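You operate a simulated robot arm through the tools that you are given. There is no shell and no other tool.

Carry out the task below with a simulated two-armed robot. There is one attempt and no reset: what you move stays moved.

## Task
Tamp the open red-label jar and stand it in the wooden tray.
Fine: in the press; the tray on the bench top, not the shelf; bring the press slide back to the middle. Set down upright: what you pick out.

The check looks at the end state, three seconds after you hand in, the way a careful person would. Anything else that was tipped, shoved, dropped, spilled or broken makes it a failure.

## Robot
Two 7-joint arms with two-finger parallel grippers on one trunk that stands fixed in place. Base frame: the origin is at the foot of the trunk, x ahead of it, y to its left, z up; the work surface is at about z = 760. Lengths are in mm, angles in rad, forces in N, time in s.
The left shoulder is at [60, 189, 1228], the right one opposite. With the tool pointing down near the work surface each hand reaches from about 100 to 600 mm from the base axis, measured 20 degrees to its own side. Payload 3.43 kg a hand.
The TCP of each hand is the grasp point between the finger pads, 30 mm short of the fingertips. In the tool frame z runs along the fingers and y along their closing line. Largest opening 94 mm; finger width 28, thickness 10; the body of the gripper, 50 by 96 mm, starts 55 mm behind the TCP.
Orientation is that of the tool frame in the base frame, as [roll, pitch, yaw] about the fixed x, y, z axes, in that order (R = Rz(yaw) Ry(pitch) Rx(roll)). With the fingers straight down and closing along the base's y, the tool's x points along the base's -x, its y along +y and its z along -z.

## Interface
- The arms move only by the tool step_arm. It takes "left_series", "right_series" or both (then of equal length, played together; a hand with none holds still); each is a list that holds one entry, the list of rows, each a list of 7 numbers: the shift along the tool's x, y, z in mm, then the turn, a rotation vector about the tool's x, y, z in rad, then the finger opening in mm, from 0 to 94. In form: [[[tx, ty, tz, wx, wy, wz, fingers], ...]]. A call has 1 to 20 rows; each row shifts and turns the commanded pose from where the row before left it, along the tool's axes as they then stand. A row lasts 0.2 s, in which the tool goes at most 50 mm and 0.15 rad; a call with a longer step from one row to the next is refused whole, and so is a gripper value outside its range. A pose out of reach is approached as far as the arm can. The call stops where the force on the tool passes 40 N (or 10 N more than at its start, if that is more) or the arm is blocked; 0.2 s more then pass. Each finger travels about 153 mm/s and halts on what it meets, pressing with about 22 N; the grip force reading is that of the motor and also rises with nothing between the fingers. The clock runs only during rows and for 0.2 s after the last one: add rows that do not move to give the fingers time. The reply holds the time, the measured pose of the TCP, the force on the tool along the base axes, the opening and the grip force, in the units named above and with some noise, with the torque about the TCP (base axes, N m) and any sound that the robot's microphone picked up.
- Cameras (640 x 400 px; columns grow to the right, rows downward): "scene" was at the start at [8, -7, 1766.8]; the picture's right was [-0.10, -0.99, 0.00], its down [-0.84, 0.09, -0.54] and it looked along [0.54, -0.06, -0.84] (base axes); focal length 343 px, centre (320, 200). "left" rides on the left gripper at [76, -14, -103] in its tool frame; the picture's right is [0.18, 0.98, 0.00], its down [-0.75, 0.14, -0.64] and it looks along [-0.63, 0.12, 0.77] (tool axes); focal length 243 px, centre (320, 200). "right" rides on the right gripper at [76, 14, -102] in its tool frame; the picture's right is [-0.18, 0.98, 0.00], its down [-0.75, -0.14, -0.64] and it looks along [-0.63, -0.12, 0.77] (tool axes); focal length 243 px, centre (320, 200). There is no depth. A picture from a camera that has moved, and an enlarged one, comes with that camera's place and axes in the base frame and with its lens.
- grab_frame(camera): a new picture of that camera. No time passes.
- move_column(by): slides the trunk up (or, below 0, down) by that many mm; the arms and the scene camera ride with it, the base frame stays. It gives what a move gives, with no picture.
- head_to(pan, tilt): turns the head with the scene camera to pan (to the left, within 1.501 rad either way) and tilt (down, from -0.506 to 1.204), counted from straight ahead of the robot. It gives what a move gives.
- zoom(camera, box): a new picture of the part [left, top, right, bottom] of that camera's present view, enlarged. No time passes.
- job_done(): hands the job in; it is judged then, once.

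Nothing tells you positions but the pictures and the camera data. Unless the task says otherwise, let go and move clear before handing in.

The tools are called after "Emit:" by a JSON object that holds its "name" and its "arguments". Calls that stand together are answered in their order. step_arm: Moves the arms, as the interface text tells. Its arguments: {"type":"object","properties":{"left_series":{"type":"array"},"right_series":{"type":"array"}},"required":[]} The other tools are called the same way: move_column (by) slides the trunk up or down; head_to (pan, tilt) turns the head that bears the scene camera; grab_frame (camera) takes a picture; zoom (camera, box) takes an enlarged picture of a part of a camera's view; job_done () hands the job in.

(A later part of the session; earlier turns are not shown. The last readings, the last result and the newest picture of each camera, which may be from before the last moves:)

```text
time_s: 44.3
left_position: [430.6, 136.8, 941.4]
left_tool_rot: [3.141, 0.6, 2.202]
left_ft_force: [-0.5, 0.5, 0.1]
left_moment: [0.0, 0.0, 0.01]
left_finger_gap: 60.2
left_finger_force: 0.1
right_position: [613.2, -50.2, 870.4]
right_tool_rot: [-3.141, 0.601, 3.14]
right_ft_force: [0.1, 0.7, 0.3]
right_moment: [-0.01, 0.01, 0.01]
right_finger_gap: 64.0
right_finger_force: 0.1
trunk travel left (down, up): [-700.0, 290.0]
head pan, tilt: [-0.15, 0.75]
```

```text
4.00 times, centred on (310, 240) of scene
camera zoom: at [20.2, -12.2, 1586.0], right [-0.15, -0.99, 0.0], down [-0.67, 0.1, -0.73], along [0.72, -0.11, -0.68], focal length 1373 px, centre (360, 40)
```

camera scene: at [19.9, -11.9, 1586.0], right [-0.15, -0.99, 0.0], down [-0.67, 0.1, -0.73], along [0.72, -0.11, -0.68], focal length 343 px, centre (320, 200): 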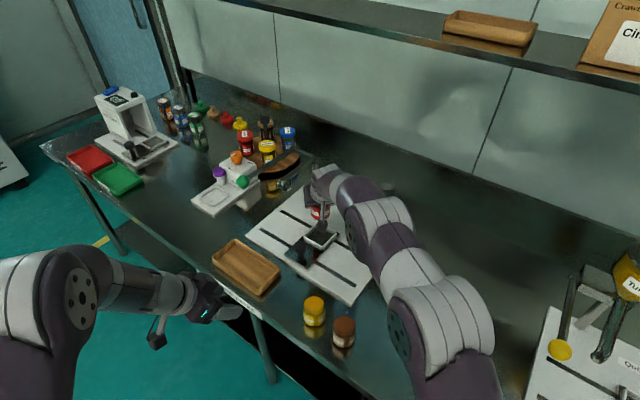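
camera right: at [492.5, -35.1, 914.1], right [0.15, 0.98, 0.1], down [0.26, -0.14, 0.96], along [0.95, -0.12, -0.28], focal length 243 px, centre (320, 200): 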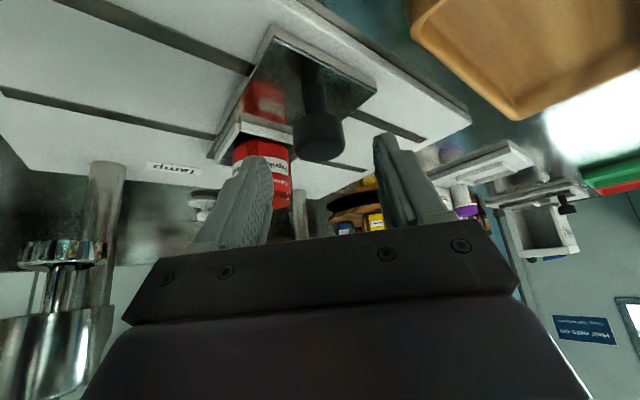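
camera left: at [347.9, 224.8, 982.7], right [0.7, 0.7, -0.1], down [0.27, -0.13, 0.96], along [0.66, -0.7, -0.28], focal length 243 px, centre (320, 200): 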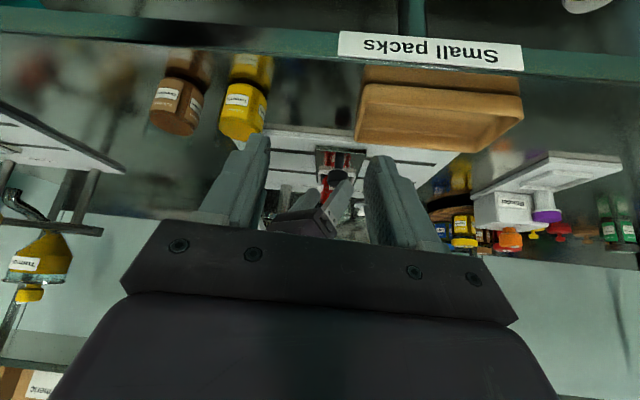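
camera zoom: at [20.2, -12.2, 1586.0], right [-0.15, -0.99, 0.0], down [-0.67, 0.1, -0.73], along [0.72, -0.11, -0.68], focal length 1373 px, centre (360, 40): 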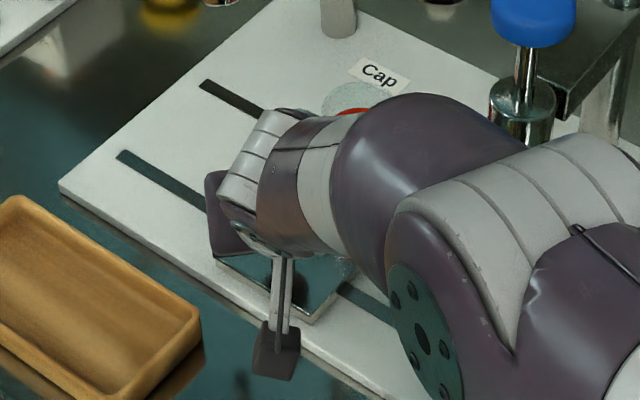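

The knob is directly ahead between the fingers. I'll advance 50 mm along the axis and close on the knob head.

Emit:
{"name": "step_arm", "arguments": {"right_series": [[[-0.4, 0.3, 16.5, 0, 0, 0, 64], [-0.3, 0.3, 16.5, 0, 0, 0, 64], [-0.3, 0.1, 16.5, 0, 0, 0, 64], [0, 0, 0, 0, 0, 0, 56], [0, 0, 0, 0, 0, 0, 48], [0, 0, 0, 0, 0, 0, 40], [0, 0, 0, 0, 0, 0, 32], [0, 0, 0, 0, 0, 0, 25], [0, 0, 0, 0, 0, 0, 25]]]}}

Emit:
{"name": "grab_frame", "arguments": {"camera": "right"}}

Emit:
{"name": "zoom", "arguments": {"camera": "left", "box": [260, 130, 400, 250]}}

```text
time_s: 46.3
left_position: [431.0, 134.6, 941.2]
left_tool_rot: [3.141, 0.598, 2.202]
left_ft_force: [-0.5, 0.3, -0.1]
left_moment: [0.01, -0.01, 0.02]
left_finger_gap: 60.1
left_finger_force: 0.1
right_position: [642.3, -50.1, 831.5]
right_tool_rot: [3.142, 0.599, 3.141]
right_ft_force: [2.6, -3.6, -0.2]
right_moment: [-0.24, -0.24, -0.11]
right_finger_gap: 35.7
right_finger_force: 44.9
trunk travel left (down, up): [-700.0, 290.0]
head pan, tilt: [-0.15, 0.75]
```

```text
taken
camera right: at [521.6, -35.6, 874.1], right [0.15, 0.98, 0.1], down [0.26, -0.14, 0.96], along [0.95, -0.12, -0.28], focal length 243 px, centre (320, 200)
```

right: 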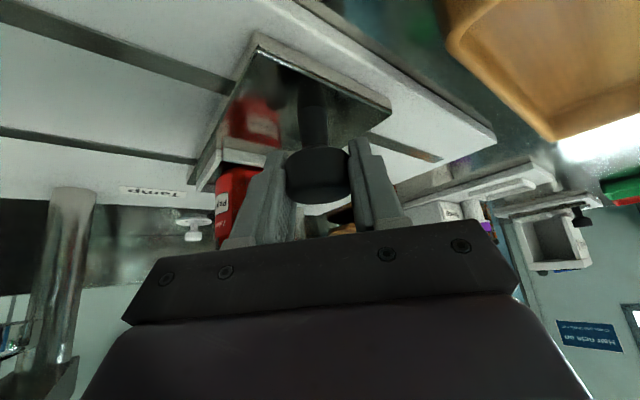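

```text
3.33 times, centred on (330, 190) of left
camera zoom: at [348.6, 224.4, 982.6], right [0.7, 0.7, -0.1], down [0.27, -0.13, 0.96], along [0.66, -0.7, -0.28], focal length 809 px, centre (287, 233)
```

zoom: 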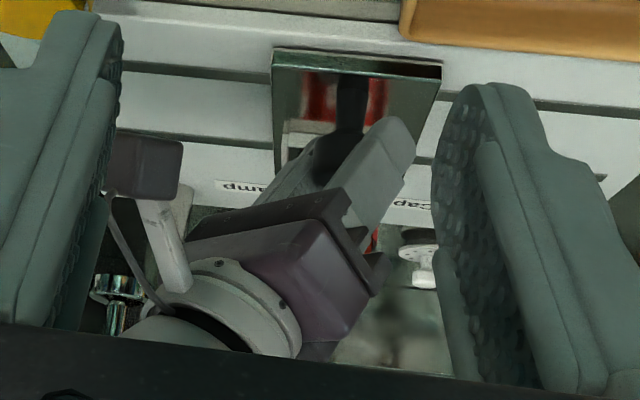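

The knob is held (35.7 mm). Before sliding I want to be sure the jar's rim clears the raised tamper foot, so I'll measure jar height from the neighbouring identical jars and the foot's height.

Emit:
{"name": "zoom", "arguments": {"camera": "left", "box": [130, 40, 290, 150]}}

Emit:
{"name": "zoom", "arguments": {"camera": "scene", "box": [300, 170, 400, 250]}}

Emit:
{"name": "zoom", "arguments": {"camera": "scene", "box": [290, 285, 370, 355]}}

```text
3.64 times, centred on (210, 95) of left
camera zoom: at [348.6, 224.4, 982.6], right [0.7, 0.7, -0.1], down [0.27, -0.13, 0.96], along [0.66, -0.7, -0.28], focal length 882 px, centre (720, 582)
```

zoom: 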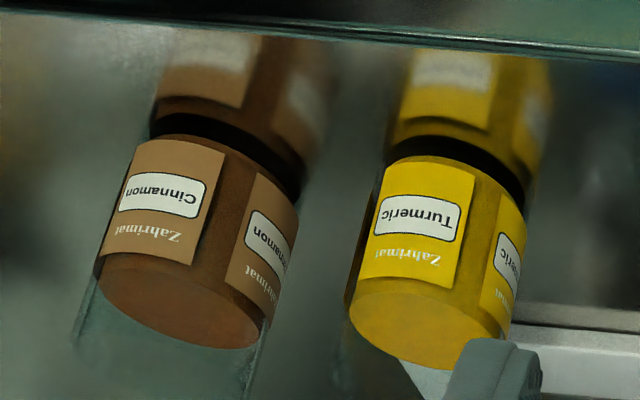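

```text
5.00 times, centred on (350, 210) of scene
camera zoom: at [21.3, -12.8, 1586.0], right [-0.15, -0.99, 0.0], down [-0.67, 0.1, -0.73], along [0.72, -0.11, -0.68], focal length 1716 px, centre (170, 150)
```

zoom: 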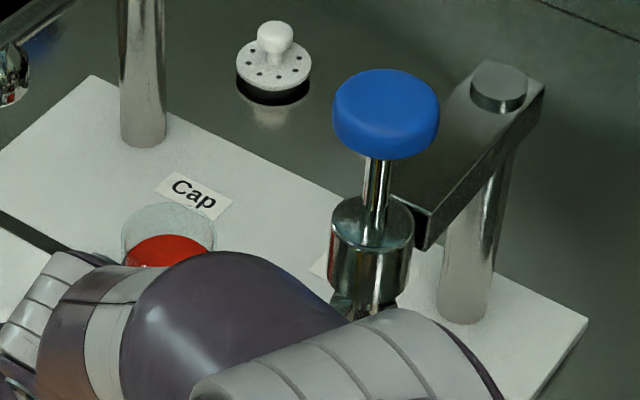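

```text
5.71 times, centred on (330, 320) of scene
camera zoom: at [21.3, -12.8, 1586.0], right [-0.15, -0.99, 0.0], down [-0.67, 0.1, -0.73], along [0.72, -0.11, -0.68], focal length 1961 px, centre (263, -486)
```

zoom: 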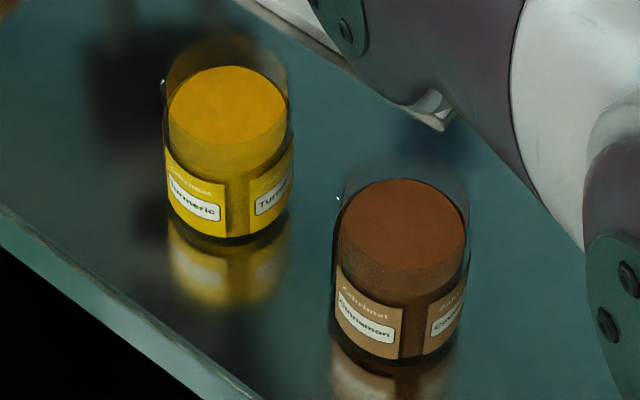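

The rim sits around z≈860–866 and the raised foot around z≈884, so the jar passes under it. I'll slide the knob toward "Tamp" in small steps and watch the force.

Emit:
{"name": "step_arm", "arguments": {"right_series": [[[1.2, -1.4, -0.8, 0, 0, 0, 25], [2.3, -2.8, -1.6, 0, 0, 0, 25], [2.9, -3.54, -2.0, 0, 0, 0, 25], [2.9, -3.54, -2.0, 0, 0, 0, 25], [0, 0, 0, 0, 0, 0, 25]]]}}

Emit:
{"name": "zoom", "arguments": {"camera": "left", "box": [240, 130, 400, 250]}}

Emit:
{"name": "zoom", "arguments": {"camera": "scene", "box": [260, 180, 400, 290]}}

```text
time_s: 47.5
left_position: [431.7, 134.6, 941.8]
left_tool_rot: [-3.141, 0.599, 2.201]
left_ft_force: [-0.7, 0.9, 0.9]
left_moment: [0.01, 0.03, 0.04]
left_finger_gap: 60.0
left_finger_force: 0.0
right_position: [630.0, -62.0, 831.4]
right_tool_rot: [3.14, 0.601, 3.141]
right_ft_force: [4.0, -4.7, 2.2]
right_moment: [-0.27, -0.8, 0.18]
right_finger_gap: 35.3
right_finger_force: 45.2
trunk travel left (down, up): [-700.0, 290.0]
head pan, tilt: [-0.15, 0.75]
```

```text
3.33 times, centred on (320, 190) of left
camera zoom: at [348.4, 224.2, 982.7], right [0.7, 0.7, -0.1], down [0.27, -0.13, 0.96], along [0.66, -0.7, -0.28], focal length 809 px, centre (320, 233)
```

zoom: 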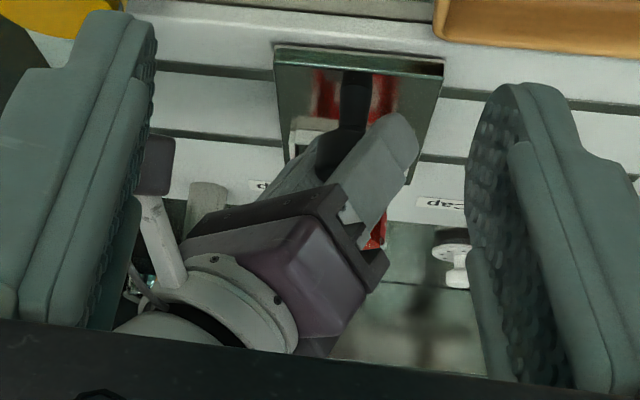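

```text
3.64 times, centred on (330, 235) of scene
camera zoom: at [20.9, -13.0, 1586.0], right [-0.15, -0.99, 0.0], down [-0.67, 0.1, -0.73], along [0.72, -0.11, -0.68], focal length 1248 px, centre (284, 73)
```

zoom: 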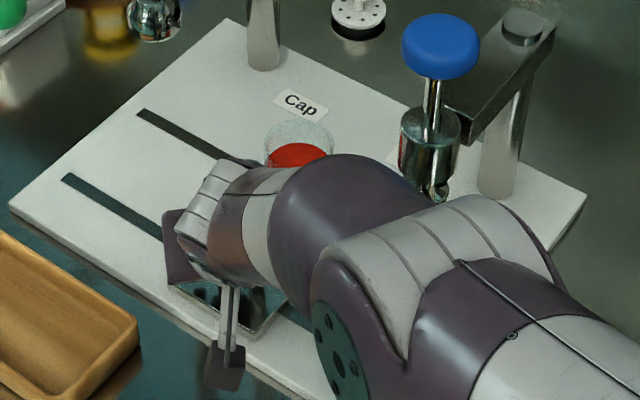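

The slide moves freely with only ~5 N, and the jar rides along. I'll continue toward the tamp station for another 84 mm and then check alignment.

Emit:
{"name": "step_arm", "arguments": {"right_series": [[[3.5, -4.24, -2.4, 0, 0, 0, 25], [3.5, -4.24, -2.4, 0, 0, 0, 25], [3.5, -4.24, -2.4, 0, 0, 0, 25], [3.5, -4.24, -2.4, 0, 0, 0, 25], [3.5, -4.24, -2.4, 0, 0, 0, 25], [3.5, -4.24, -2.4, 0, 0, 0, 25], [3.5, -4.24, -2.4, 0, 0, 0, 25], [3.5, -4.24, -2.4, 0, 0, 0, 25], [3.5, -4.24, -2.4, 0, 0, 0, 25], [3.5, -4.24, -2.4, 0, 0, 0, 25], [3.5, -4.24, -2.4, 0, 0, 0, 25], [3.5, -4.24, -2.4, 0, 0, 0, 25], [3.5, -4.24, -2.4, 0, 0, 0, 25], [2.3, -2.8, -1.6, 0, 0, 0, 25], [0, 0, 0, 0, 0, 0, 25]]]}}

Emit:
{"name": "grab_frame", "arguments": {"camera": "left"}}

Emit:
{"name": "grab_frame", "arguments": {"camera": "right"}}

Emit:
{"name": "zoom", "arguments": {"camera": "scene", "box": [260, 180, 420, 300]}}

```text
time_s: 50.7
left_position: [430.2, 134.4, 942.6]
left_tool_rot: [-3.141, 0.599, 2.202]
left_ft_force: [0.0, -1.1, -0.7]
left_moment: [0.01, -0.01, 0.01]
left_finger_gap: 60.2
left_finger_force: 0.0
right_position: [573.4, -119.9, 831.9]
right_tool_rot: [3.139, 0.6, 3.139]
right_ft_force: [10.3, -10.7, 13.3]
right_moment: [-0.32, -0.13, 0.24]
right_finger_gap: 35.3
right_finger_force: 45.1
trunk travel left (down, up): [-700.0, 290.0]
head pan, tilt: [-0.15, 0.75]
```

```text
taken
camera left: at [348.3, 223.8, 982.9], right [0.7, 0.7, -0.1], down [0.27, -0.13, 0.96], along [0.66, -0.7, -0.28], focal length 243 px, centre (320, 200)
```

left: 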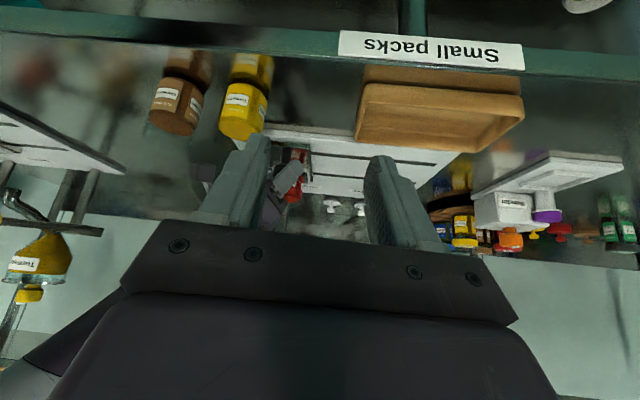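

```text
taken
camera right: at [452.1, -104.8, 873.9], right [0.15, 0.98, 0.11], down [0.26, -0.14, 0.96], along [0.95, -0.12, -0.28], focal length 243 px, centre (320, 200)
```

right: 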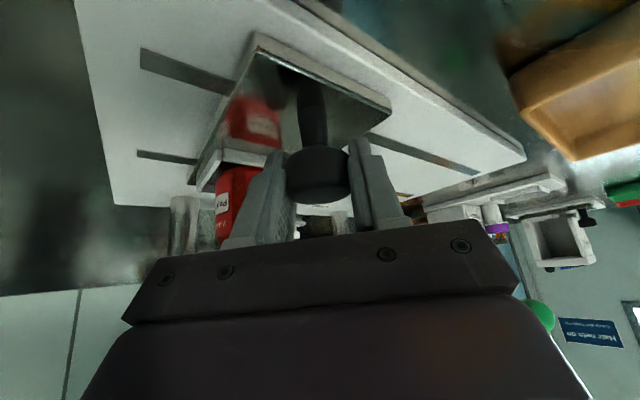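

```text
3.33 times, centred on (340, 240) of scene
camera zoom: at [20.8, -13.8, 1586.1], right [-0.15, -0.99, 0.0], down [-0.67, 0.1, -0.73], along [0.72, -0.11, -0.68], focal length 1144 px, centre (253, 67)
```

zoom: 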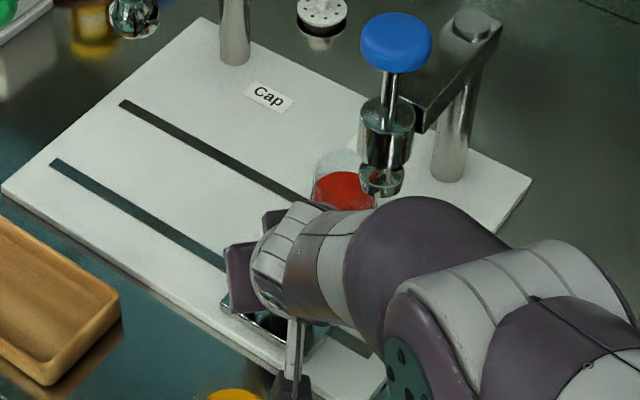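

The slide has moved about 98 mm; the reading shows a slight side load, so I'll relieve that (about 1 mm into the bench and slightly up) and go on 24 mm.

Emit:
{"name": "step_arm", "arguments": {"right_series": [[[-1.2, -1.0, 0, 0, 0, 0, 25], [3.5, -4.24, -2.4, 0, 0, 0, 25], [3.5, -4.24, -2.4, 0, 0, 0, 25], [3.5, -4.24, -2.4, 0, 0, 0, 25], [3.5, -4.24, -2.4, 0, 0, 0, 25], [0, 0, 0, 0, 0, 0, 25]]]}}

Emit:
{"name": "zoom", "arguments": {"camera": "scene", "box": [310, 170, 410, 250]}}

Emit:
{"name": "zoom", "arguments": {"camera": "right", "box": [100, 100, 300, 260]}}

```text
time_s: 52.1
left_position: [431.2, 135.2, 943.0]
left_tool_rot: [-3.141, 0.598, 2.205]
left_ft_force: [0.0, -1.0, 0.1]
left_moment: [-0.01, 0.01, 0.02]
left_finger_gap: 60.0
left_finger_force: 0.1
right_position: [555.8, -136.7, 830.9]
right_tool_rot: [-3.14, 0.597, 3.139]
right_ft_force: [3.5, -6.2, 8.5]
right_moment: [-0.3, 0.26, 0.36]
right_finger_gap: 35.3
right_finger_force: 45.4
trunk travel left (down, up): [-700.0, 290.0]
head pan, tilt: [-0.15, 0.75]
```

```text
5.00 times, centred on (360, 210) of scene
camera zoom: at [20.4, -12.9, 1586.0], right [-0.15, -0.99, 0.0], down [-0.67, 0.1, -0.73], along [0.72, -0.11, -0.68], focal length 1716 px, centre (120, 150)
```

zoom: 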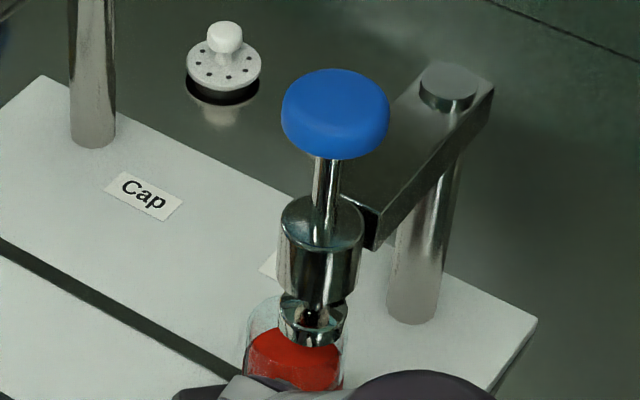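

```text
2.50 times, centred on (200, 180) of right
camera zoom: at [435.1, -121.8, 874.1], right [0.15, 0.98, 0.1], down [0.26, -0.14, 0.95], along [0.95, -0.12, -0.28], focal length 606 px, centre (620, 250)
```

zoom: 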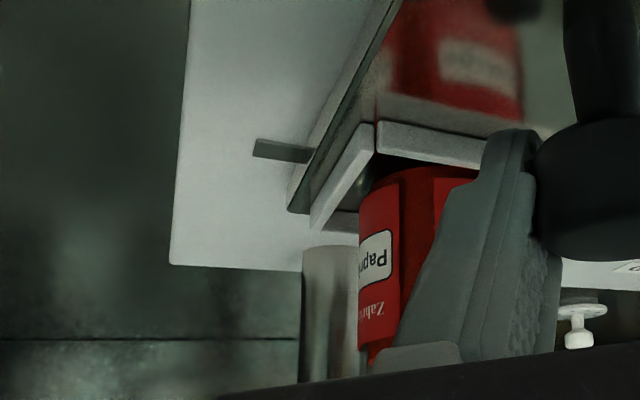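

The jar's rim is still about 10 mm short of the plunger axis in this view. I'll slide another 8 mm and re-check.

Emit:
{"name": "step_arm", "arguments": {"right_series": [[[2.3, -2.83, -1.6, 0, 0, 0, 25], [2.3, -2.83, -1.6, 0, 0, 0, 25], [0, 0, 0, 0, 0, 0, 25]]]}}

Emit:
{"name": "zoom", "arguments": {"camera": "scene", "box": [340, 200, 390, 250]}}

Emit:
{"name": "zoom", "arguments": {"camera": "right", "box": [100, 100, 300, 260]}}

Emit:
{"name": "grab_frame", "arguments": {"camera": "left"}}

```text
time_s: 52.9
left_position: [430.1, 135.4, 941.4]
left_tool_rot: [-3.14, 0.598, 2.202]
left_ft_force: [-0.2, 0.1, -0.2]
left_moment: [0.02, 0.0, 0.01]
left_finger_gap: 59.8
left_finger_force: 0.1
right_position: [550.3, -141.9, 830.6]
right_tool_rot: [-3.141, 0.597, 3.138]
right_ft_force: [1.4, -2.2, 0.7]
right_moment: [0.1, -0.72, -0.13]
right_finger_gap: 35.2
right_finger_force: 45.1
trunk travel left (down, up): [-700.0, 290.0]
head pan, tilt: [-0.15, 0.75]
```

```text
8.00 times, centred on (365, 225) of scene
camera zoom: at [20.5, -12.5, 1585.9], right [-0.15, -0.99, 0.0], down [-0.67, 0.1, -0.73], along [0.72, -0.11, -0.68], focal length 2745 px, centre (-40, 0)
```

zoom: 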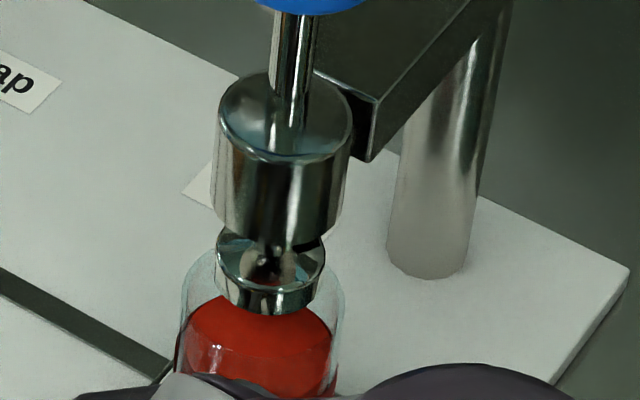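

```text
2.50 times, centred on (200, 180) of right
camera zoom: at [429.8, -127.1, 874.1], right [0.15, 0.98, 0.1], down [0.26, -0.14, 0.95], along [0.95, -0.12, -0.28], focal length 606 px, centre (620, 250)
```

zoom: 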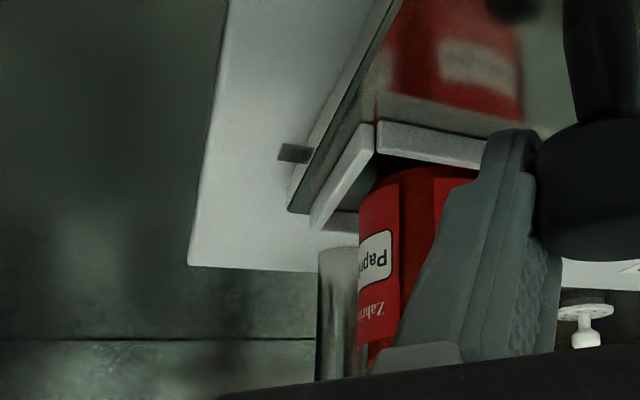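

```text
taken
camera left: at [348.1, 224.6, 982.6], right [0.7, 0.7, -0.1], down [0.27, -0.13, 0.96], along [0.66, -0.7, -0.28], focal length 243 px, centre (320, 200)
```

left: 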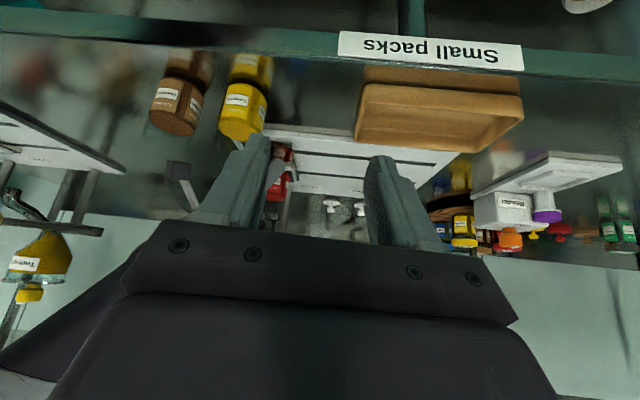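

The slide is about 130 mm along and the jar now looks nearly centred under the foot. I'll nudge 1.5 mm more and check the force for an end stop.

Emit:
{"name": "step_arm", "arguments": {"right_series": [[[0.9, -1.06, -0.6, 0, 0, 0, 25], [0, 0, 0, 0, 0, 0, 25], [0, 0, 0, 0, 0, 0, 25]]]}}

Emit:
{"name": "zoom", "arguments": {"camera": "scene", "box": [345, 205, 385, 245]}}

```text
time_s: 53.7
left_position: [431.2, 135.9, 940.8]
left_tool_rot: [-3.139, 0.6, 2.205]
left_ft_force: [-0.5, -0.2, 0.6]
left_moment: [0.01, -0.03, 0.03]
left_finger_gap: 59.8
left_finger_force: 0.0
right_position: [549.5, -141.3, 830.4]
right_tool_rot: [-3.141, 0.599, 3.141]
right_ft_force: [2.7, 3.6, -3.4]
right_moment: [0.46, -0.46, -0.16]
right_finger_gap: 35.4
right_finger_force: 45.1
trunk travel left (down, up): [-700.0, 290.0]
head pan, tilt: [-0.15, 0.75]
```

```text
10.00 times, centred on (365, 225) of scene
camera zoom: at [21.5, -11.5, 1586.0], right [-0.15, -0.99, 0.0], down [-0.67, 0.1, -0.73], along [0.72, -0.11, -0.68], focal length 3432 px, centre (-130, -50)
```

zoom: 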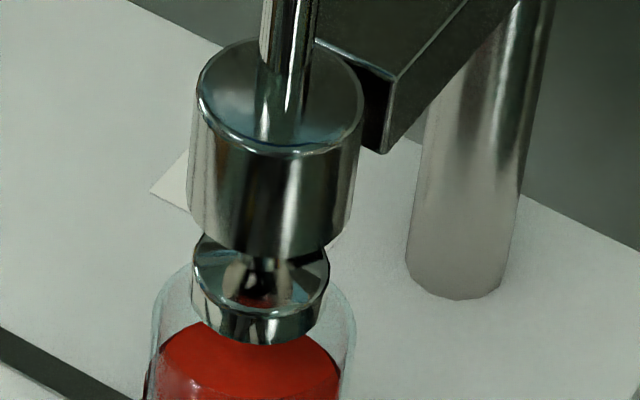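

The last nudge met a stop (about 4.5 N pushing back along the slide), so the nest is at the tamp position. I'll let go of the slide knob and back away.

Emit:
{"name": "step_arm", "arguments": {"right_series": [[[0, 0, 0, 0, 0, 0, 35], [0, 0, 0, 0, 0, 0, 48], [0, 0, 0, 0, 0, 0, 62], [0, 0, -10, 0, 0, 0, 62], [0, 0, -20, 0, 0, 0, 62], [0, 0, -25, 0, 0, 0, 62], [0, 0, -25, 0, 0, 0, 62], [0, 0, -25, 0, 0, 0, 62], [0, 0, 0, 0, 0, 0, 62]]]}}

Emit:
{"name": "grab_frame", "arguments": {"camera": "right"}}

Emit:
{"name": "grab_frame", "arguments": {"camera": "scene"}}

Emit:
{"name": "zoom", "arguments": {"camera": "right", "box": [140, 20, 360, 250]}}

```text
time_s: 55.7
left_position: [431.8, 135.0, 942.0]
left_tool_rot: [-3.139, 0.6, 2.203]
left_ft_force: [-0.2, 1.0, -1.1]
left_moment: [-0.02, 0.0, -0.03]
left_finger_gap: 59.9
left_finger_force: 0.0
right_position: [490.6, -142.3, 917.9]
right_tool_rot: [3.141, 0.599, 3.141]
right_ft_force: [-0.7, -0.5, -0.2]
right_moment: [-0.03, 0.03, 0.0]
right_finger_gap: 62.0
right_finger_force: 0.1
trunk travel left (down, up): [-700.0, 290.0]
head pan, tilt: [-0.15, 0.75]
```

```text
taken
camera right: at [369.7, -128.0, 961.3], right [0.15, 0.98, 0.1], down [0.26, -0.14, 0.96], along [0.95, -0.12, -0.28], focal length 243 px, centre (320, 200)
```

right: 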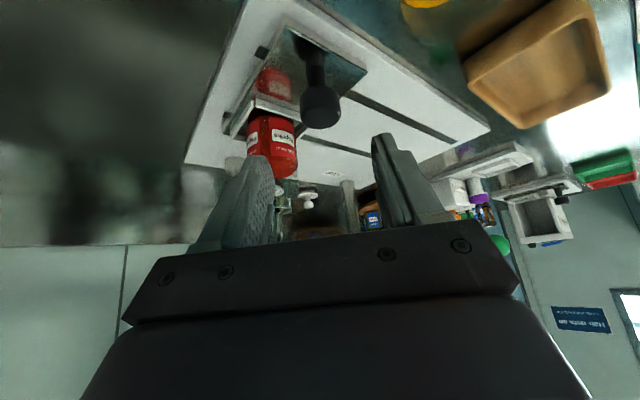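

```text
taken
camera scene: at [21.4, -12.2, 1586.0], right [-0.15, -0.99, 0.0], down [-0.67, 0.1, -0.73], along [0.72, -0.11, -0.68], focal length 343 px, centre (320, 200)
```

scene: 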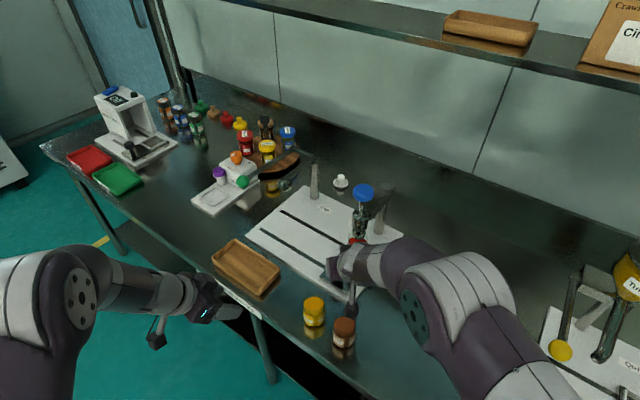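

```text
1.74 times, centred on (250, 135) of right
camera zoom: at [369.7, -128.0, 961.3], right [0.15, 0.98, 0.1], down [0.26, -0.14, 0.96], along [0.95, -0.12, -0.28], focal length 422 px, centre (442, 313)
```

zoom: 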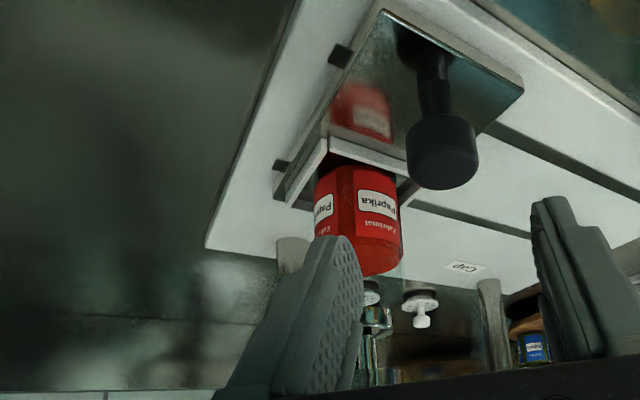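

The jar and slide are in place beneath the tamper. I'll close the right fingers, rise, and move above the blue knob at about (615,-208,1040).

Emit:
{"name": "step_arm", "arguments": {"right_series": [[[-21.7, 0, -31.7, 0, 0, 0, 40], [-21.7, 0, -31.7, 0, 0, 0, 20], [-21.7, 0, -31.7, 0, 0, 0, 0], [-21.7, 0, -31.7, 0, 0, 0, 0], [-21.7, 0, -31.7, 0, 0, 0, 0], [-24.7, -16.2, 16.9, 0, 0, 0, 0], [-24.7, -16.2, 16.9, 0, 0, 0, 0], [-24.7, -16.2, 16.9, 0, 0, 0, 0], [-24.7, -16.2, 16.9, 0, 0, 0, 0], [0, 0, 0, 0, 0, 0, 0]]]}}

Emit:
{"name": "grab_frame", "arguments": {"camera": "right"}}

Emit:
{"name": "zoom", "arguments": {"camera": "scene", "box": [300, 140, 420, 260]}}

Emit:
{"name": "grab_frame", "arguments": {"camera": "left"}}

```text
time_s: 57.9
left_position: [430.2, 135.5, 941.8]
left_tool_rot: [-3.141, 0.601, 2.203]
left_ft_force: [0.2, 0.5, -0.8]
left_moment: [-0.03, -0.02, 0.01]
left_finger_gap: 60.2
left_finger_force: 0.0
right_position: [610.6, -207.3, 1111.5]
right_tool_rot: [-3.14, 0.601, -3.141]
right_ft_force: [0.4, 0.0, 0.2]
right_moment: [0.0, -0.01, 0.0]
right_finger_gap: 0.0
right_finger_force: 22.4
trunk travel left (down, up): [-700.0, 290.0]
head pan, tilt: [-0.15, 0.75]
```

```text
taken
camera right: at [489.6, -193.3, 1153.9], right [0.15, 0.98, 0.1], down [0.26, -0.14, 0.96], along [0.95, -0.12, -0.28], focal length 243 px, centre (320, 200)
```

right: 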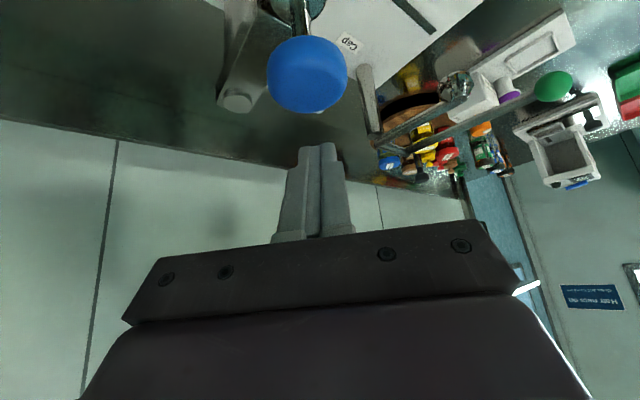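

```text
3.33 times, centred on (360, 200) of scene
camera zoom: at [19.3, -11.7, 1586.0], right [-0.15, -0.99, 0.0], down [-0.67, 0.1, -0.73], along [0.72, -0.11, -0.68], focal length 1144 px, centre (187, 200)
```

zoom: 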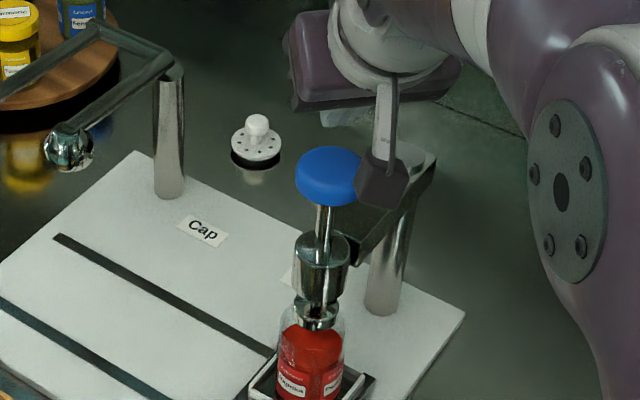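

```text
taken
camera left: at [347.4, 225.1, 982.9], right [0.7, 0.7, -0.1], down [0.27, -0.13, 0.96], along [0.66, -0.7, -0.28], focal length 243 px, centre (320, 200)
```

left: 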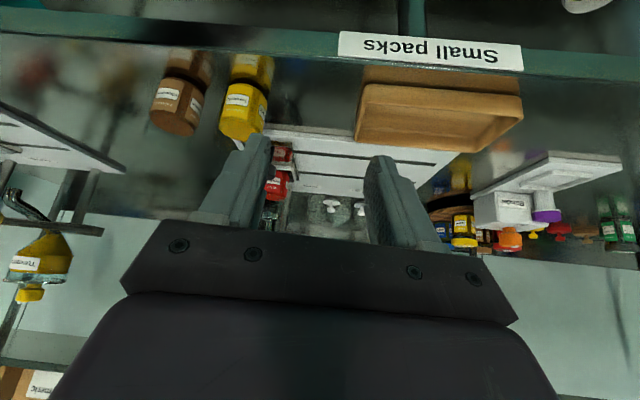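

The closed fingertips are above the blue knob, which I place at (614,-208,~1038). I'll descend to just above it and open the left fingers wide to unblock the left camera's view.

Emit:
{"name": "step_arm", "arguments": {"left_series": [[[0, 0, 0, 0, 0, 0, 70], [0, 0, 0, 0, 0, 0, 80], [0, 0, 0, 0, 0, 0, 90], [0, 0, 0, 0, 0, 0, 94], [0, 0, 0, 0, 0, 0, 94]]], "right_series": [[[4.5, 0, 6.6, 0, 0, 0, 0], [4.5, 0, 6.6, 0, 0, 0, 0], [4.5, 0, 6.6, 0, 0, 0, 0], [4.5, 0, 6.6, 0, 0, 0, 0], [0, 0, 0, 0, 0, 0, 0]]]}}

Emit:
{"name": "grab_frame", "arguments": {"camera": "right"}}

Emit:
{"name": "zoom", "arguments": {"camera": "left", "box": [220, 120, 340, 240]}}

Emit:
{"name": "zoom", "arguments": {"camera": "scene", "box": [320, 160, 400, 260]}}

```text
time_s: 59.1
left_position: [430.6, 135.6, 941.9]
left_tool_rot: [3.141, 0.599, 2.202]
left_ft_force: [-0.5, 0.3, 0.1]
left_moment: [0.02, -0.03, 0.0]
left_finger_gap: 93.9
left_finger_force: 0.1
right_position: [609.9, -207.9, 1078.0]
right_tool_rot: [3.141, 0.598, 3.141]
right_ft_force: [0.1, -0.2, 0.0]
right_moment: [0.03, 0.02, 0.01]
right_finger_gap: 0.0
right_finger_force: 22.6
trunk travel left (down, up): [-700.0, 290.0]
head pan, tilt: [-0.15, 0.75]
```

```text
taken
camera right: at [489.7, -193.0, 1121.2], right [0.15, 0.98, 0.1], down [0.26, -0.14, 0.96], along [0.95, -0.12, -0.28], focal length 243 px, centre (320, 200)
```

right: 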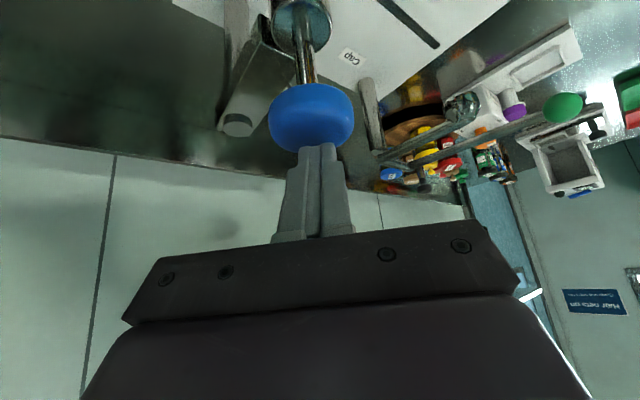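

```text
3.33 times, centred on (280, 180) of left
camera zoom: at [348.2, 224.8, 982.6], right [0.7, 0.7, -0.1], down [0.27, -0.13, 0.96], along [0.66, -0.7, -0.28], focal length 809 px, centre (453, 267)
```

zoom: 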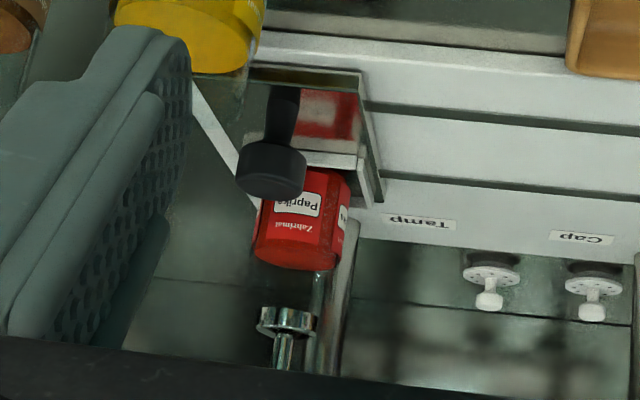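

```text
4.00 times, centred on (360, 210) of scene
camera zoom: at [20.7, -12.2, 1586.0], right [-0.15, -0.99, 0.0], down [-0.67, 0.1, -0.73], along [0.72, -0.11, -0.68], focal length 1373 px, centre (160, 160)
```

zoom: 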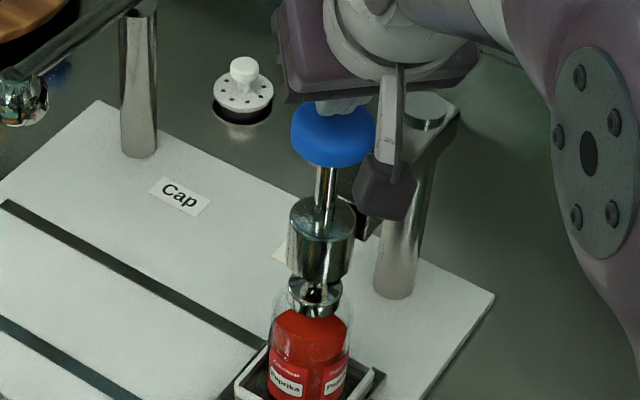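

The fingertips are right over the knob and the jar sits under the foot. Now I press straight down in small steps, watching force and plunger.

Emit:
{"name": "step_arm", "arguments": {"right_series": [[[1.7, 0, 2.5, 0, 0, 0, 0], [1.7, 0, 2.5, 0, 0, 0, 0], [1.7, 0, 2.5, 0, 0, 0, 0], [1.7, 0, 2.5, 0, 0, 0, 0], [0, 0, 0, 0, 0, 0, 0]]]}}

Emit:
{"name": "step_arm", "arguments": {"right_series": [[[1.7, 0, 2.5, 0, 0, 0, 0], [1.7, 0, 2.5, 0, 0, 0, 0], [1.7, 0, 2.5, 0, 0, 0, 0], [0, 0, 0, 0, 0, 0, 0]]]}}

Emit:
{"name": "zoom", "arguments": {"camera": "left", "box": [240, 140, 340, 240]}}

Emit:
{"name": "zoom", "arguments": {"camera": "scene", "box": [320, 160, 400, 260]}}

```text
time_s: 60.3
left_position: [430.1, 135.3, 942.1]
left_tool_rot: [3.141, 0.6, 2.203]
left_ft_force: [0.0, 0.0, 0.9]
left_moment: [0.02, 0.01, 0.01]
left_finger_gap: 94.2
left_finger_force: 0.0
right_position: [610.7, -207.2, 1068.2]
right_tool_rot: [-3.141, 0.599, 3.142]
right_ft_force: [0.0, 0.5, 2.2]
right_moment: [-0.01, 0.0, -0.01]
right_finger_gap: 0.1
right_finger_force: 22.4
trunk travel left (down, up): [-700.0, 290.0]
head pan, tilt: [-0.15, 0.75]
```

```text
time_s: 61.3
left_position: [430.3, 136.4, 943.0]
left_tool_rot: [3.141, 0.601, 2.204]
left_ft_force: [0.3, -0.2, -0.2]
left_moment: [0.02, 0.03, -0.01]
left_finger_gap: 93.7
left_finger_force: 0.1
right_position: [609.3, -206.7, 1058.2]
right_tool_rot: [3.141, 0.601, -3.141]
right_ft_force: [0.3, -0.3, 2.6]
right_moment: [0.04, -0.05, 0.01]
right_finger_gap: 0.0
right_finger_force: 21.5
trunk travel left (down, up): [-700.0, 290.0]
head pan, tilt: [-0.15, 0.75]
```

```text
4.00 times, centred on (290, 190) of left
camera zoom: at [347.9, 225.0, 982.7], right [0.7, 0.7, -0.1], down [0.27, -0.13, 0.96], along [0.66, -0.7, -0.28], focal length 970 px, centre (440, 240)
```

zoom: 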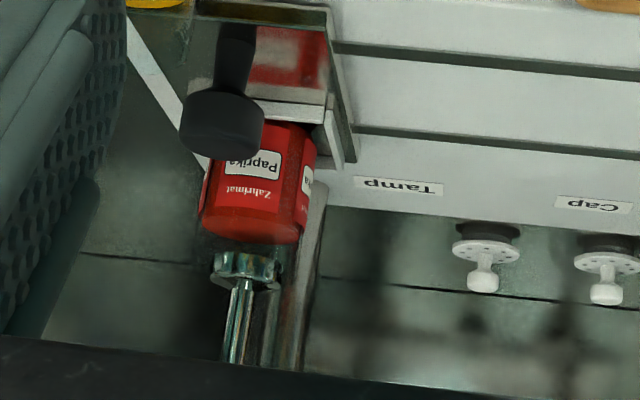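

```text
4.00 times, centred on (360, 210) of scene
camera zoom: at [20.2, -11.8, 1586.0], right [-0.15, -0.99, 0.0], down [-0.67, 0.1, -0.73], along [0.72, -0.11, -0.68], focal length 1373 px, centre (160, 160)
```

zoom: 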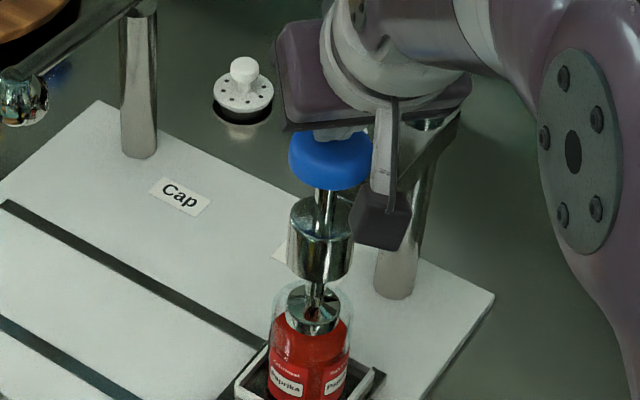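

The plunger moves down with ~2.5 N and the foot is entering the jar mouth, centred. I'll keep pressing.

Emit:
{"name": "step_arm", "arguments": {"right_series": [[[1.7, 0, 2.5, 0, 0, 0, 0], [1.7, 0, 2.5, 0, 0, 0, 0], [1.7, 0, 2.5, 0, 0, 0, 0], [1.7, 0, 2.5, 0, 0, 0, 0], [0, 0, 0, 0, 0, 0, 0]]]}}

Emit:
{"name": "step_arm", "arguments": {"right_series": [[[1.7, 0, 2.5, 0, 0, 0, 0], [1.7, 0, 2.5, 0, 0, 0, 0], [1.7, 0, 2.5, 0, 0, 0, 0], [1.7, 0, 2.5, 0, 0, 0, 0], [0, 0, 0, 0, 0, 0, 0]]]}}

Emit:
{"name": "zoom", "arguments": {"camera": "left", "box": [240, 140, 340, 240]}}

Emit:
{"name": "zoom", "arguments": {"camera": "scene", "box": [320, 160, 400, 260]}}

```text
time_s: 62.5
left_position: [430.7, 134.8, 942.1]
left_tool_rot: [3.141, 0.6, 2.204]
left_ft_force: [-0.1, 0.9, 0.0]
left_moment: [-0.05, 0.02, 0.02]
left_finger_gap: 93.9
left_finger_force: 0.0
right_position: [610.4, -208.0, 1044.5]
right_tool_rot: [3.141, 0.6, -3.141]
right_ft_force: [0.6, 0.1, 3.8]
right_moment: [-0.01, 0.0, 0.0]
right_finger_gap: 0.0
right_finger_force: 21.7
trunk travel left (down, up): [-700.0, 290.0]
head pan, tilt: [-0.15, 0.75]
```

```text
time_s: 63.7
left_position: [430.5, 134.9, 941.1]
left_tool_rot: [-3.141, 0.601, 2.203]
left_ft_force: [-0.3, -1.1, -0.2]
left_moment: [0.02, 0.02, -0.02]
left_finger_gap: 93.8
left_finger_force: 0.1
right_position: [611.0, -206.2, 1034.2]
right_tool_rot: [3.14, 0.6, -3.14]
right_ft_force: [0.8, 1.4, 4.5]
right_moment: [0.03, -0.05, -0.04]
right_finger_gap: 0.0
right_finger_force: 21.9
trunk travel left (down, up): [-700.0, 290.0]
head pan, tilt: [-0.15, 0.75]
heard: click
```

```text
4.00 times, centred on (290, 190) of left
camera zoom: at [347.9, 225.0, 982.7], right [0.7, 0.7, -0.1], down [0.27, -0.13, 0.96], along [0.66, -0.7, -0.28], focal length 970 px, centre (440, 240)
```

zoom: 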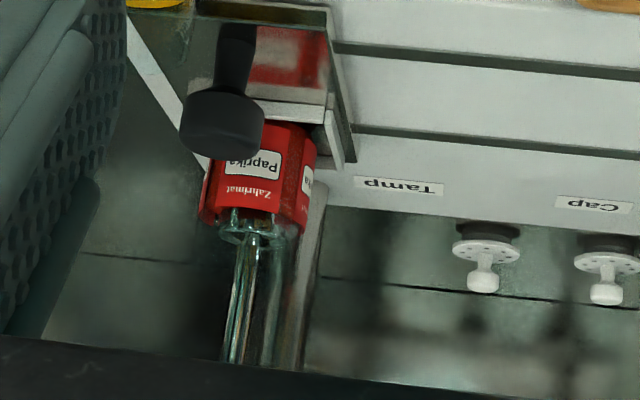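

```text
4.00 times, centred on (360, 210) of scene
camera zoom: at [20.2, -11.8, 1586.0], right [-0.15, -0.99, 0.0], down [-0.67, 0.1, -0.73], along [0.72, -0.11, -0.68], focal length 1373 px, centre (160, 160)
```

zoom: 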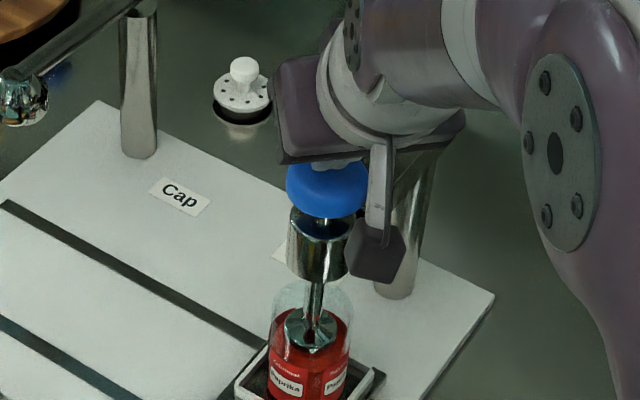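

I heard a click and the powder level has visibly dropped under the foot. I'll lift the fingers and see whether the plunger springs back up.

Emit:
{"name": "step_arm", "arguments": {"right_series": [[[-1.7, 0, -2.5, 0, 0, 0, 0], [-3.4, 0, -5, 0, 0, 0, 0], [-5.6, 0, -8.3, 0, 0, 0, 0], [-5.6, 0, -8.3, 0, 0, 0, 0], [-5.6, 0, -8.3, 0, 0, 0, 0], [-5.6, 0, -8.3, 0, 0, 0, 0], [-5.6, 0, -8.3, 0, 0, 0, 0], [0, 0, 0, 0, 0, 0, 0]]]}}

Emit:
{"name": "zoom", "arguments": {"camera": "left", "box": [240, 140, 340, 240]}}

Emit:
{"name": "zoom", "arguments": {"camera": "scene", "box": [320, 160, 400, 260]}}

Emit:
{"name": "grab_frame", "arguments": {"camera": "right"}}

```text
time_s: 65.5
left_position: [430.4, 134.4, 941.5]
left_tool_rot: [-3.141, 0.6, 2.202]
left_ft_force: [0.2, 0.1, -0.5]
left_moment: [-0.01, -0.01, 0.02]
left_finger_gap: 94.0
left_finger_force: 0.0
right_position: [610.6, -207.0, 1092.5]
right_tool_rot: [-3.14, 0.598, 3.141]
right_ft_force: [0.5, -0.3, -0.4]
right_moment: [-0.02, -0.02, -0.02]
right_finger_gap: 0.0
right_finger_force: 21.9
trunk travel left (down, up): [-700.0, 290.0]
head pan, tilt: [-0.15, 0.75]
```

```text
4.00 times, centred on (290, 190) of left
camera zoom: at [348.3, 224.8, 982.6], right [0.7, 0.7, -0.1], down [0.27, -0.13, 0.96], along [0.66, -0.7, -0.28], focal length 970 px, centre (440, 240)
```

zoom: 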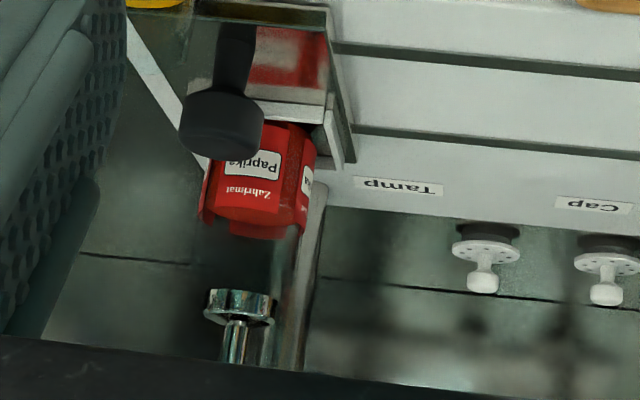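

```text
4.00 times, centred on (360, 210) of scene
camera zoom: at [20.8, -12.3, 1586.0], right [-0.15, -0.99, 0.0], down [-0.67, 0.1, -0.73], along [0.72, -0.11, -0.68], focal length 1373 px, centre (160, 160)
```

zoom: 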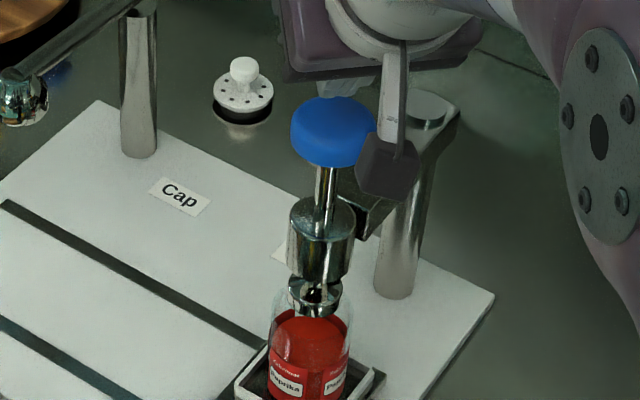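

```text
taken
camera right: at [489.8, -192.8, 1135.0], right [0.15, 0.98, 0.1], down [0.26, -0.14, 0.96], along [0.95, -0.12, -0.28], focal length 243 px, centre (320, 200)
```

right: 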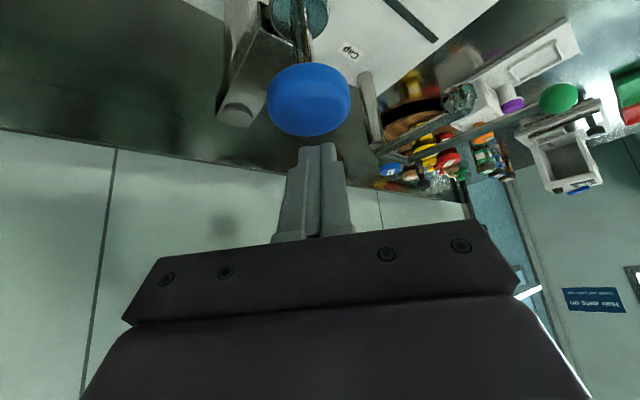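

The plunger sprang back up. Let me look closely at the powder surface to judge whether it is tamped properly.

Emit:
{"name": "zoom", "arguments": {"camera": "left", "box": [262, 165, 322, 215]}}

Emit:
{"name": "zoom", "arguments": {"camera": "scene", "box": [340, 225, 385, 265]}}

```text
8.00 times, centred on (292, 190) of left
camera zoom: at [348.3, 224.8, 982.6], right [0.7, 0.7, -0.1], down [0.27, -0.13, 0.96], along [0.66, -0.7, -0.28], focal length 1941 px, centre (544, 280)
```

zoom: 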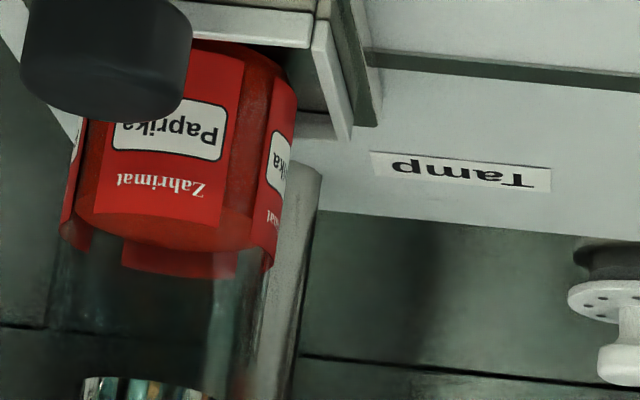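

```text
10.00 times, centred on (362, 245) of scene
camera zoom: at [20.8, -12.3, 1586.0], right [-0.15, -0.99, 0.0], down [-0.67, 0.1, -0.73], along [0.72, -0.11, -0.68], focal length 3432 px, centre (-105, -250)
```

zoom: 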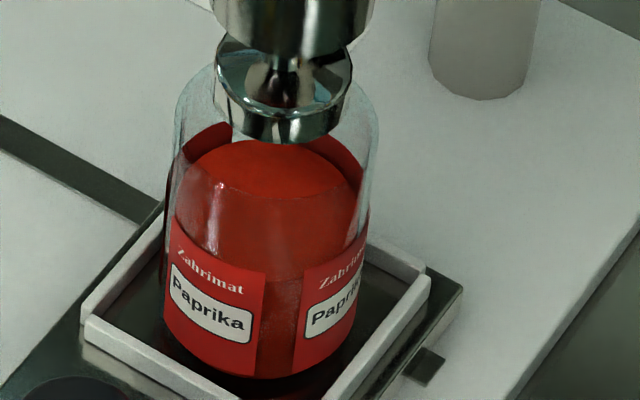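

The powder has been pressed well below its earlier level, so the tamp worked. Next I go back to the slide knob to return the slide to the middle.

Emit:
{"name": "step_arm", "arguments": {"right_series": [[[24.7, 16.2, -16.9, 0, 0, 0, 0], [24.7, 16.2, -16.9, 0, 0, 0, 0], [24.7, 16.2, -16.9, 0, 0, 0, 0], [24.7, 16.2, -16.9, 0, 0, 0, 0], [19.7, 0, 28.8, 0, 0, 0, 20], [19.7, 0, 28.8, 0, 0, 0, 40], [19.7, 0, 28.8, 0, 0, 0, 62], [19.7, 0, 28.8, 0, 0, 0, 62], [19.7, 0, 28.8, 0, 0, 0, 62], [0, 0, 0, 0, 0, 0, 62]]]}}

Emit:
{"name": "grab_frame", "arguments": {"camera": "right"}}

Emit:
{"name": "zoom", "arguments": {"camera": "scene", "box": [270, 180, 410, 300]}}

```text
time_s: 67.7
left_position: [431.4, 135.1, 942.6]
left_tool_rot: [3.14, 0.601, 2.202]
left_ft_force: [-0.3, 0.3, 0.8]
left_moment: [0.03, 0.0, -0.02]
left_finger_gap: 93.9
left_finger_force: 0.0
right_position: [490.3, -140.4, 916.7]
right_tool_rot: [3.141, 0.6, 3.141]
right_ft_force: [0.4, -0.2, 0.7]
right_moment: [-0.03, 0.0, 0.03]
right_finger_gap: 62.0
right_finger_force: 0.0
trunk travel left (down, up): [-700.0, 290.0]
head pan, tilt: [-0.15, 0.75]
```

```text
taken
camera right: at [369.8, -127.4, 960.3], right [0.15, 0.98, 0.1], down [0.26, -0.14, 0.96], along [0.95, -0.12, -0.28], focal length 243 px, centre (320, 200)
```

right: 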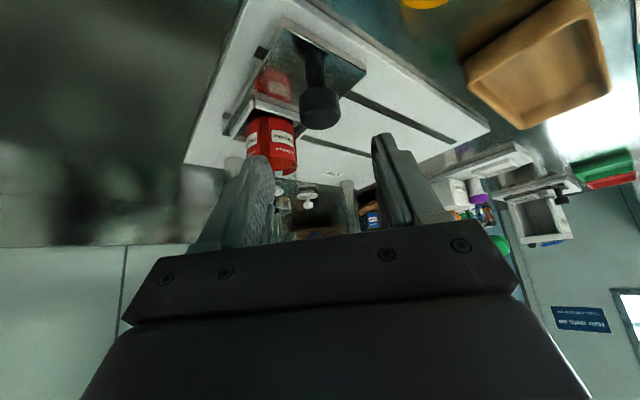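

```text
3.33 times, centred on (340, 240) of scene
camera zoom: at [20.5, -12.1, 1586.0], right [-0.15, -0.99, 0.0], down [-0.67, 0.1, -0.73], along [0.72, -0.11, -0.68], focal length 1144 px, centre (253, 67)
```

zoom: 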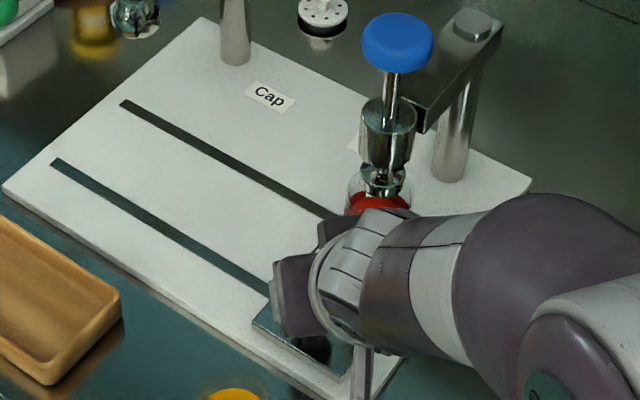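

The view matches the one from when I released the knob. I'll advance 105 mm along the tool axis and grip the slide knob again.

Emit:
{"name": "step_arm", "arguments": {"right_series": [[[0, -1, 20, 0, 0, 0, 62], [0, 0, 25, 0, 0, 0, 62], [0, 0, 25, 0, 0, 0, 62], [0, 0, 20, 0, 0, 0, 62], [0, 0, 15, 0, 0, 0, 62], [0, 0, 0, 0, 0, 0, 54], [0, 0, 0, 0, 0, 0, 46], [0, 0, 0, 0, 0, 0, 40], [0, 0, 0, 0, 0, 0, 33], [0, 0, 0, 0, 0, 0, 25], [0, 0, 0, 0, 0, 0, 25]]]}}

Emit:
{"name": "grab_frame", "arguments": {"camera": "right"}}

```text
time_s: 70.1
left_position: [430.6, 136.5, 941.2]
left_tool_rot: [-3.14, 0.599, 2.206]
left_ft_force: [-0.1, -0.2, -0.5]
left_moment: [0.02, 0.02, 0.0]
left_finger_gap: 94.1
left_finger_force: 0.2
right_position: [550.2, -141.4, 831.9]
right_tool_rot: [-3.141, 0.598, 3.141]
right_ft_force: [0.4, 6.2, -3.8]
right_moment: [0.23, -0.17, 0.17]
right_finger_gap: 35.0
right_finger_force: 45.7
trunk travel left (down, up): [-700.0, 290.0]
head pan, tilt: [-0.15, 0.75]
```

```text
taken
camera right: at [429.3, -127.6, 874.2], right [0.15, 0.98, 0.1], down [0.26, -0.14, 0.96], along [0.95, -0.12, -0.28], focal length 243 px, centre (320, 200)
```

right: 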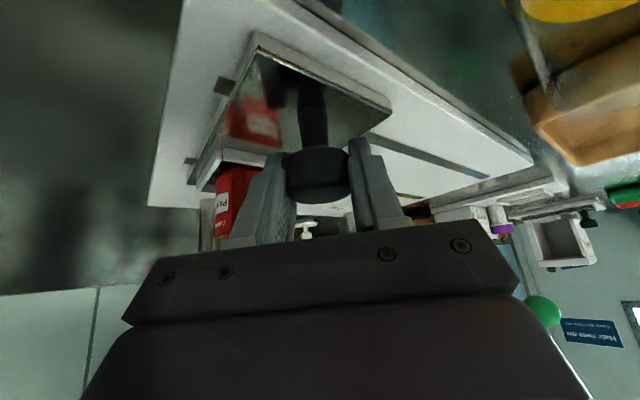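

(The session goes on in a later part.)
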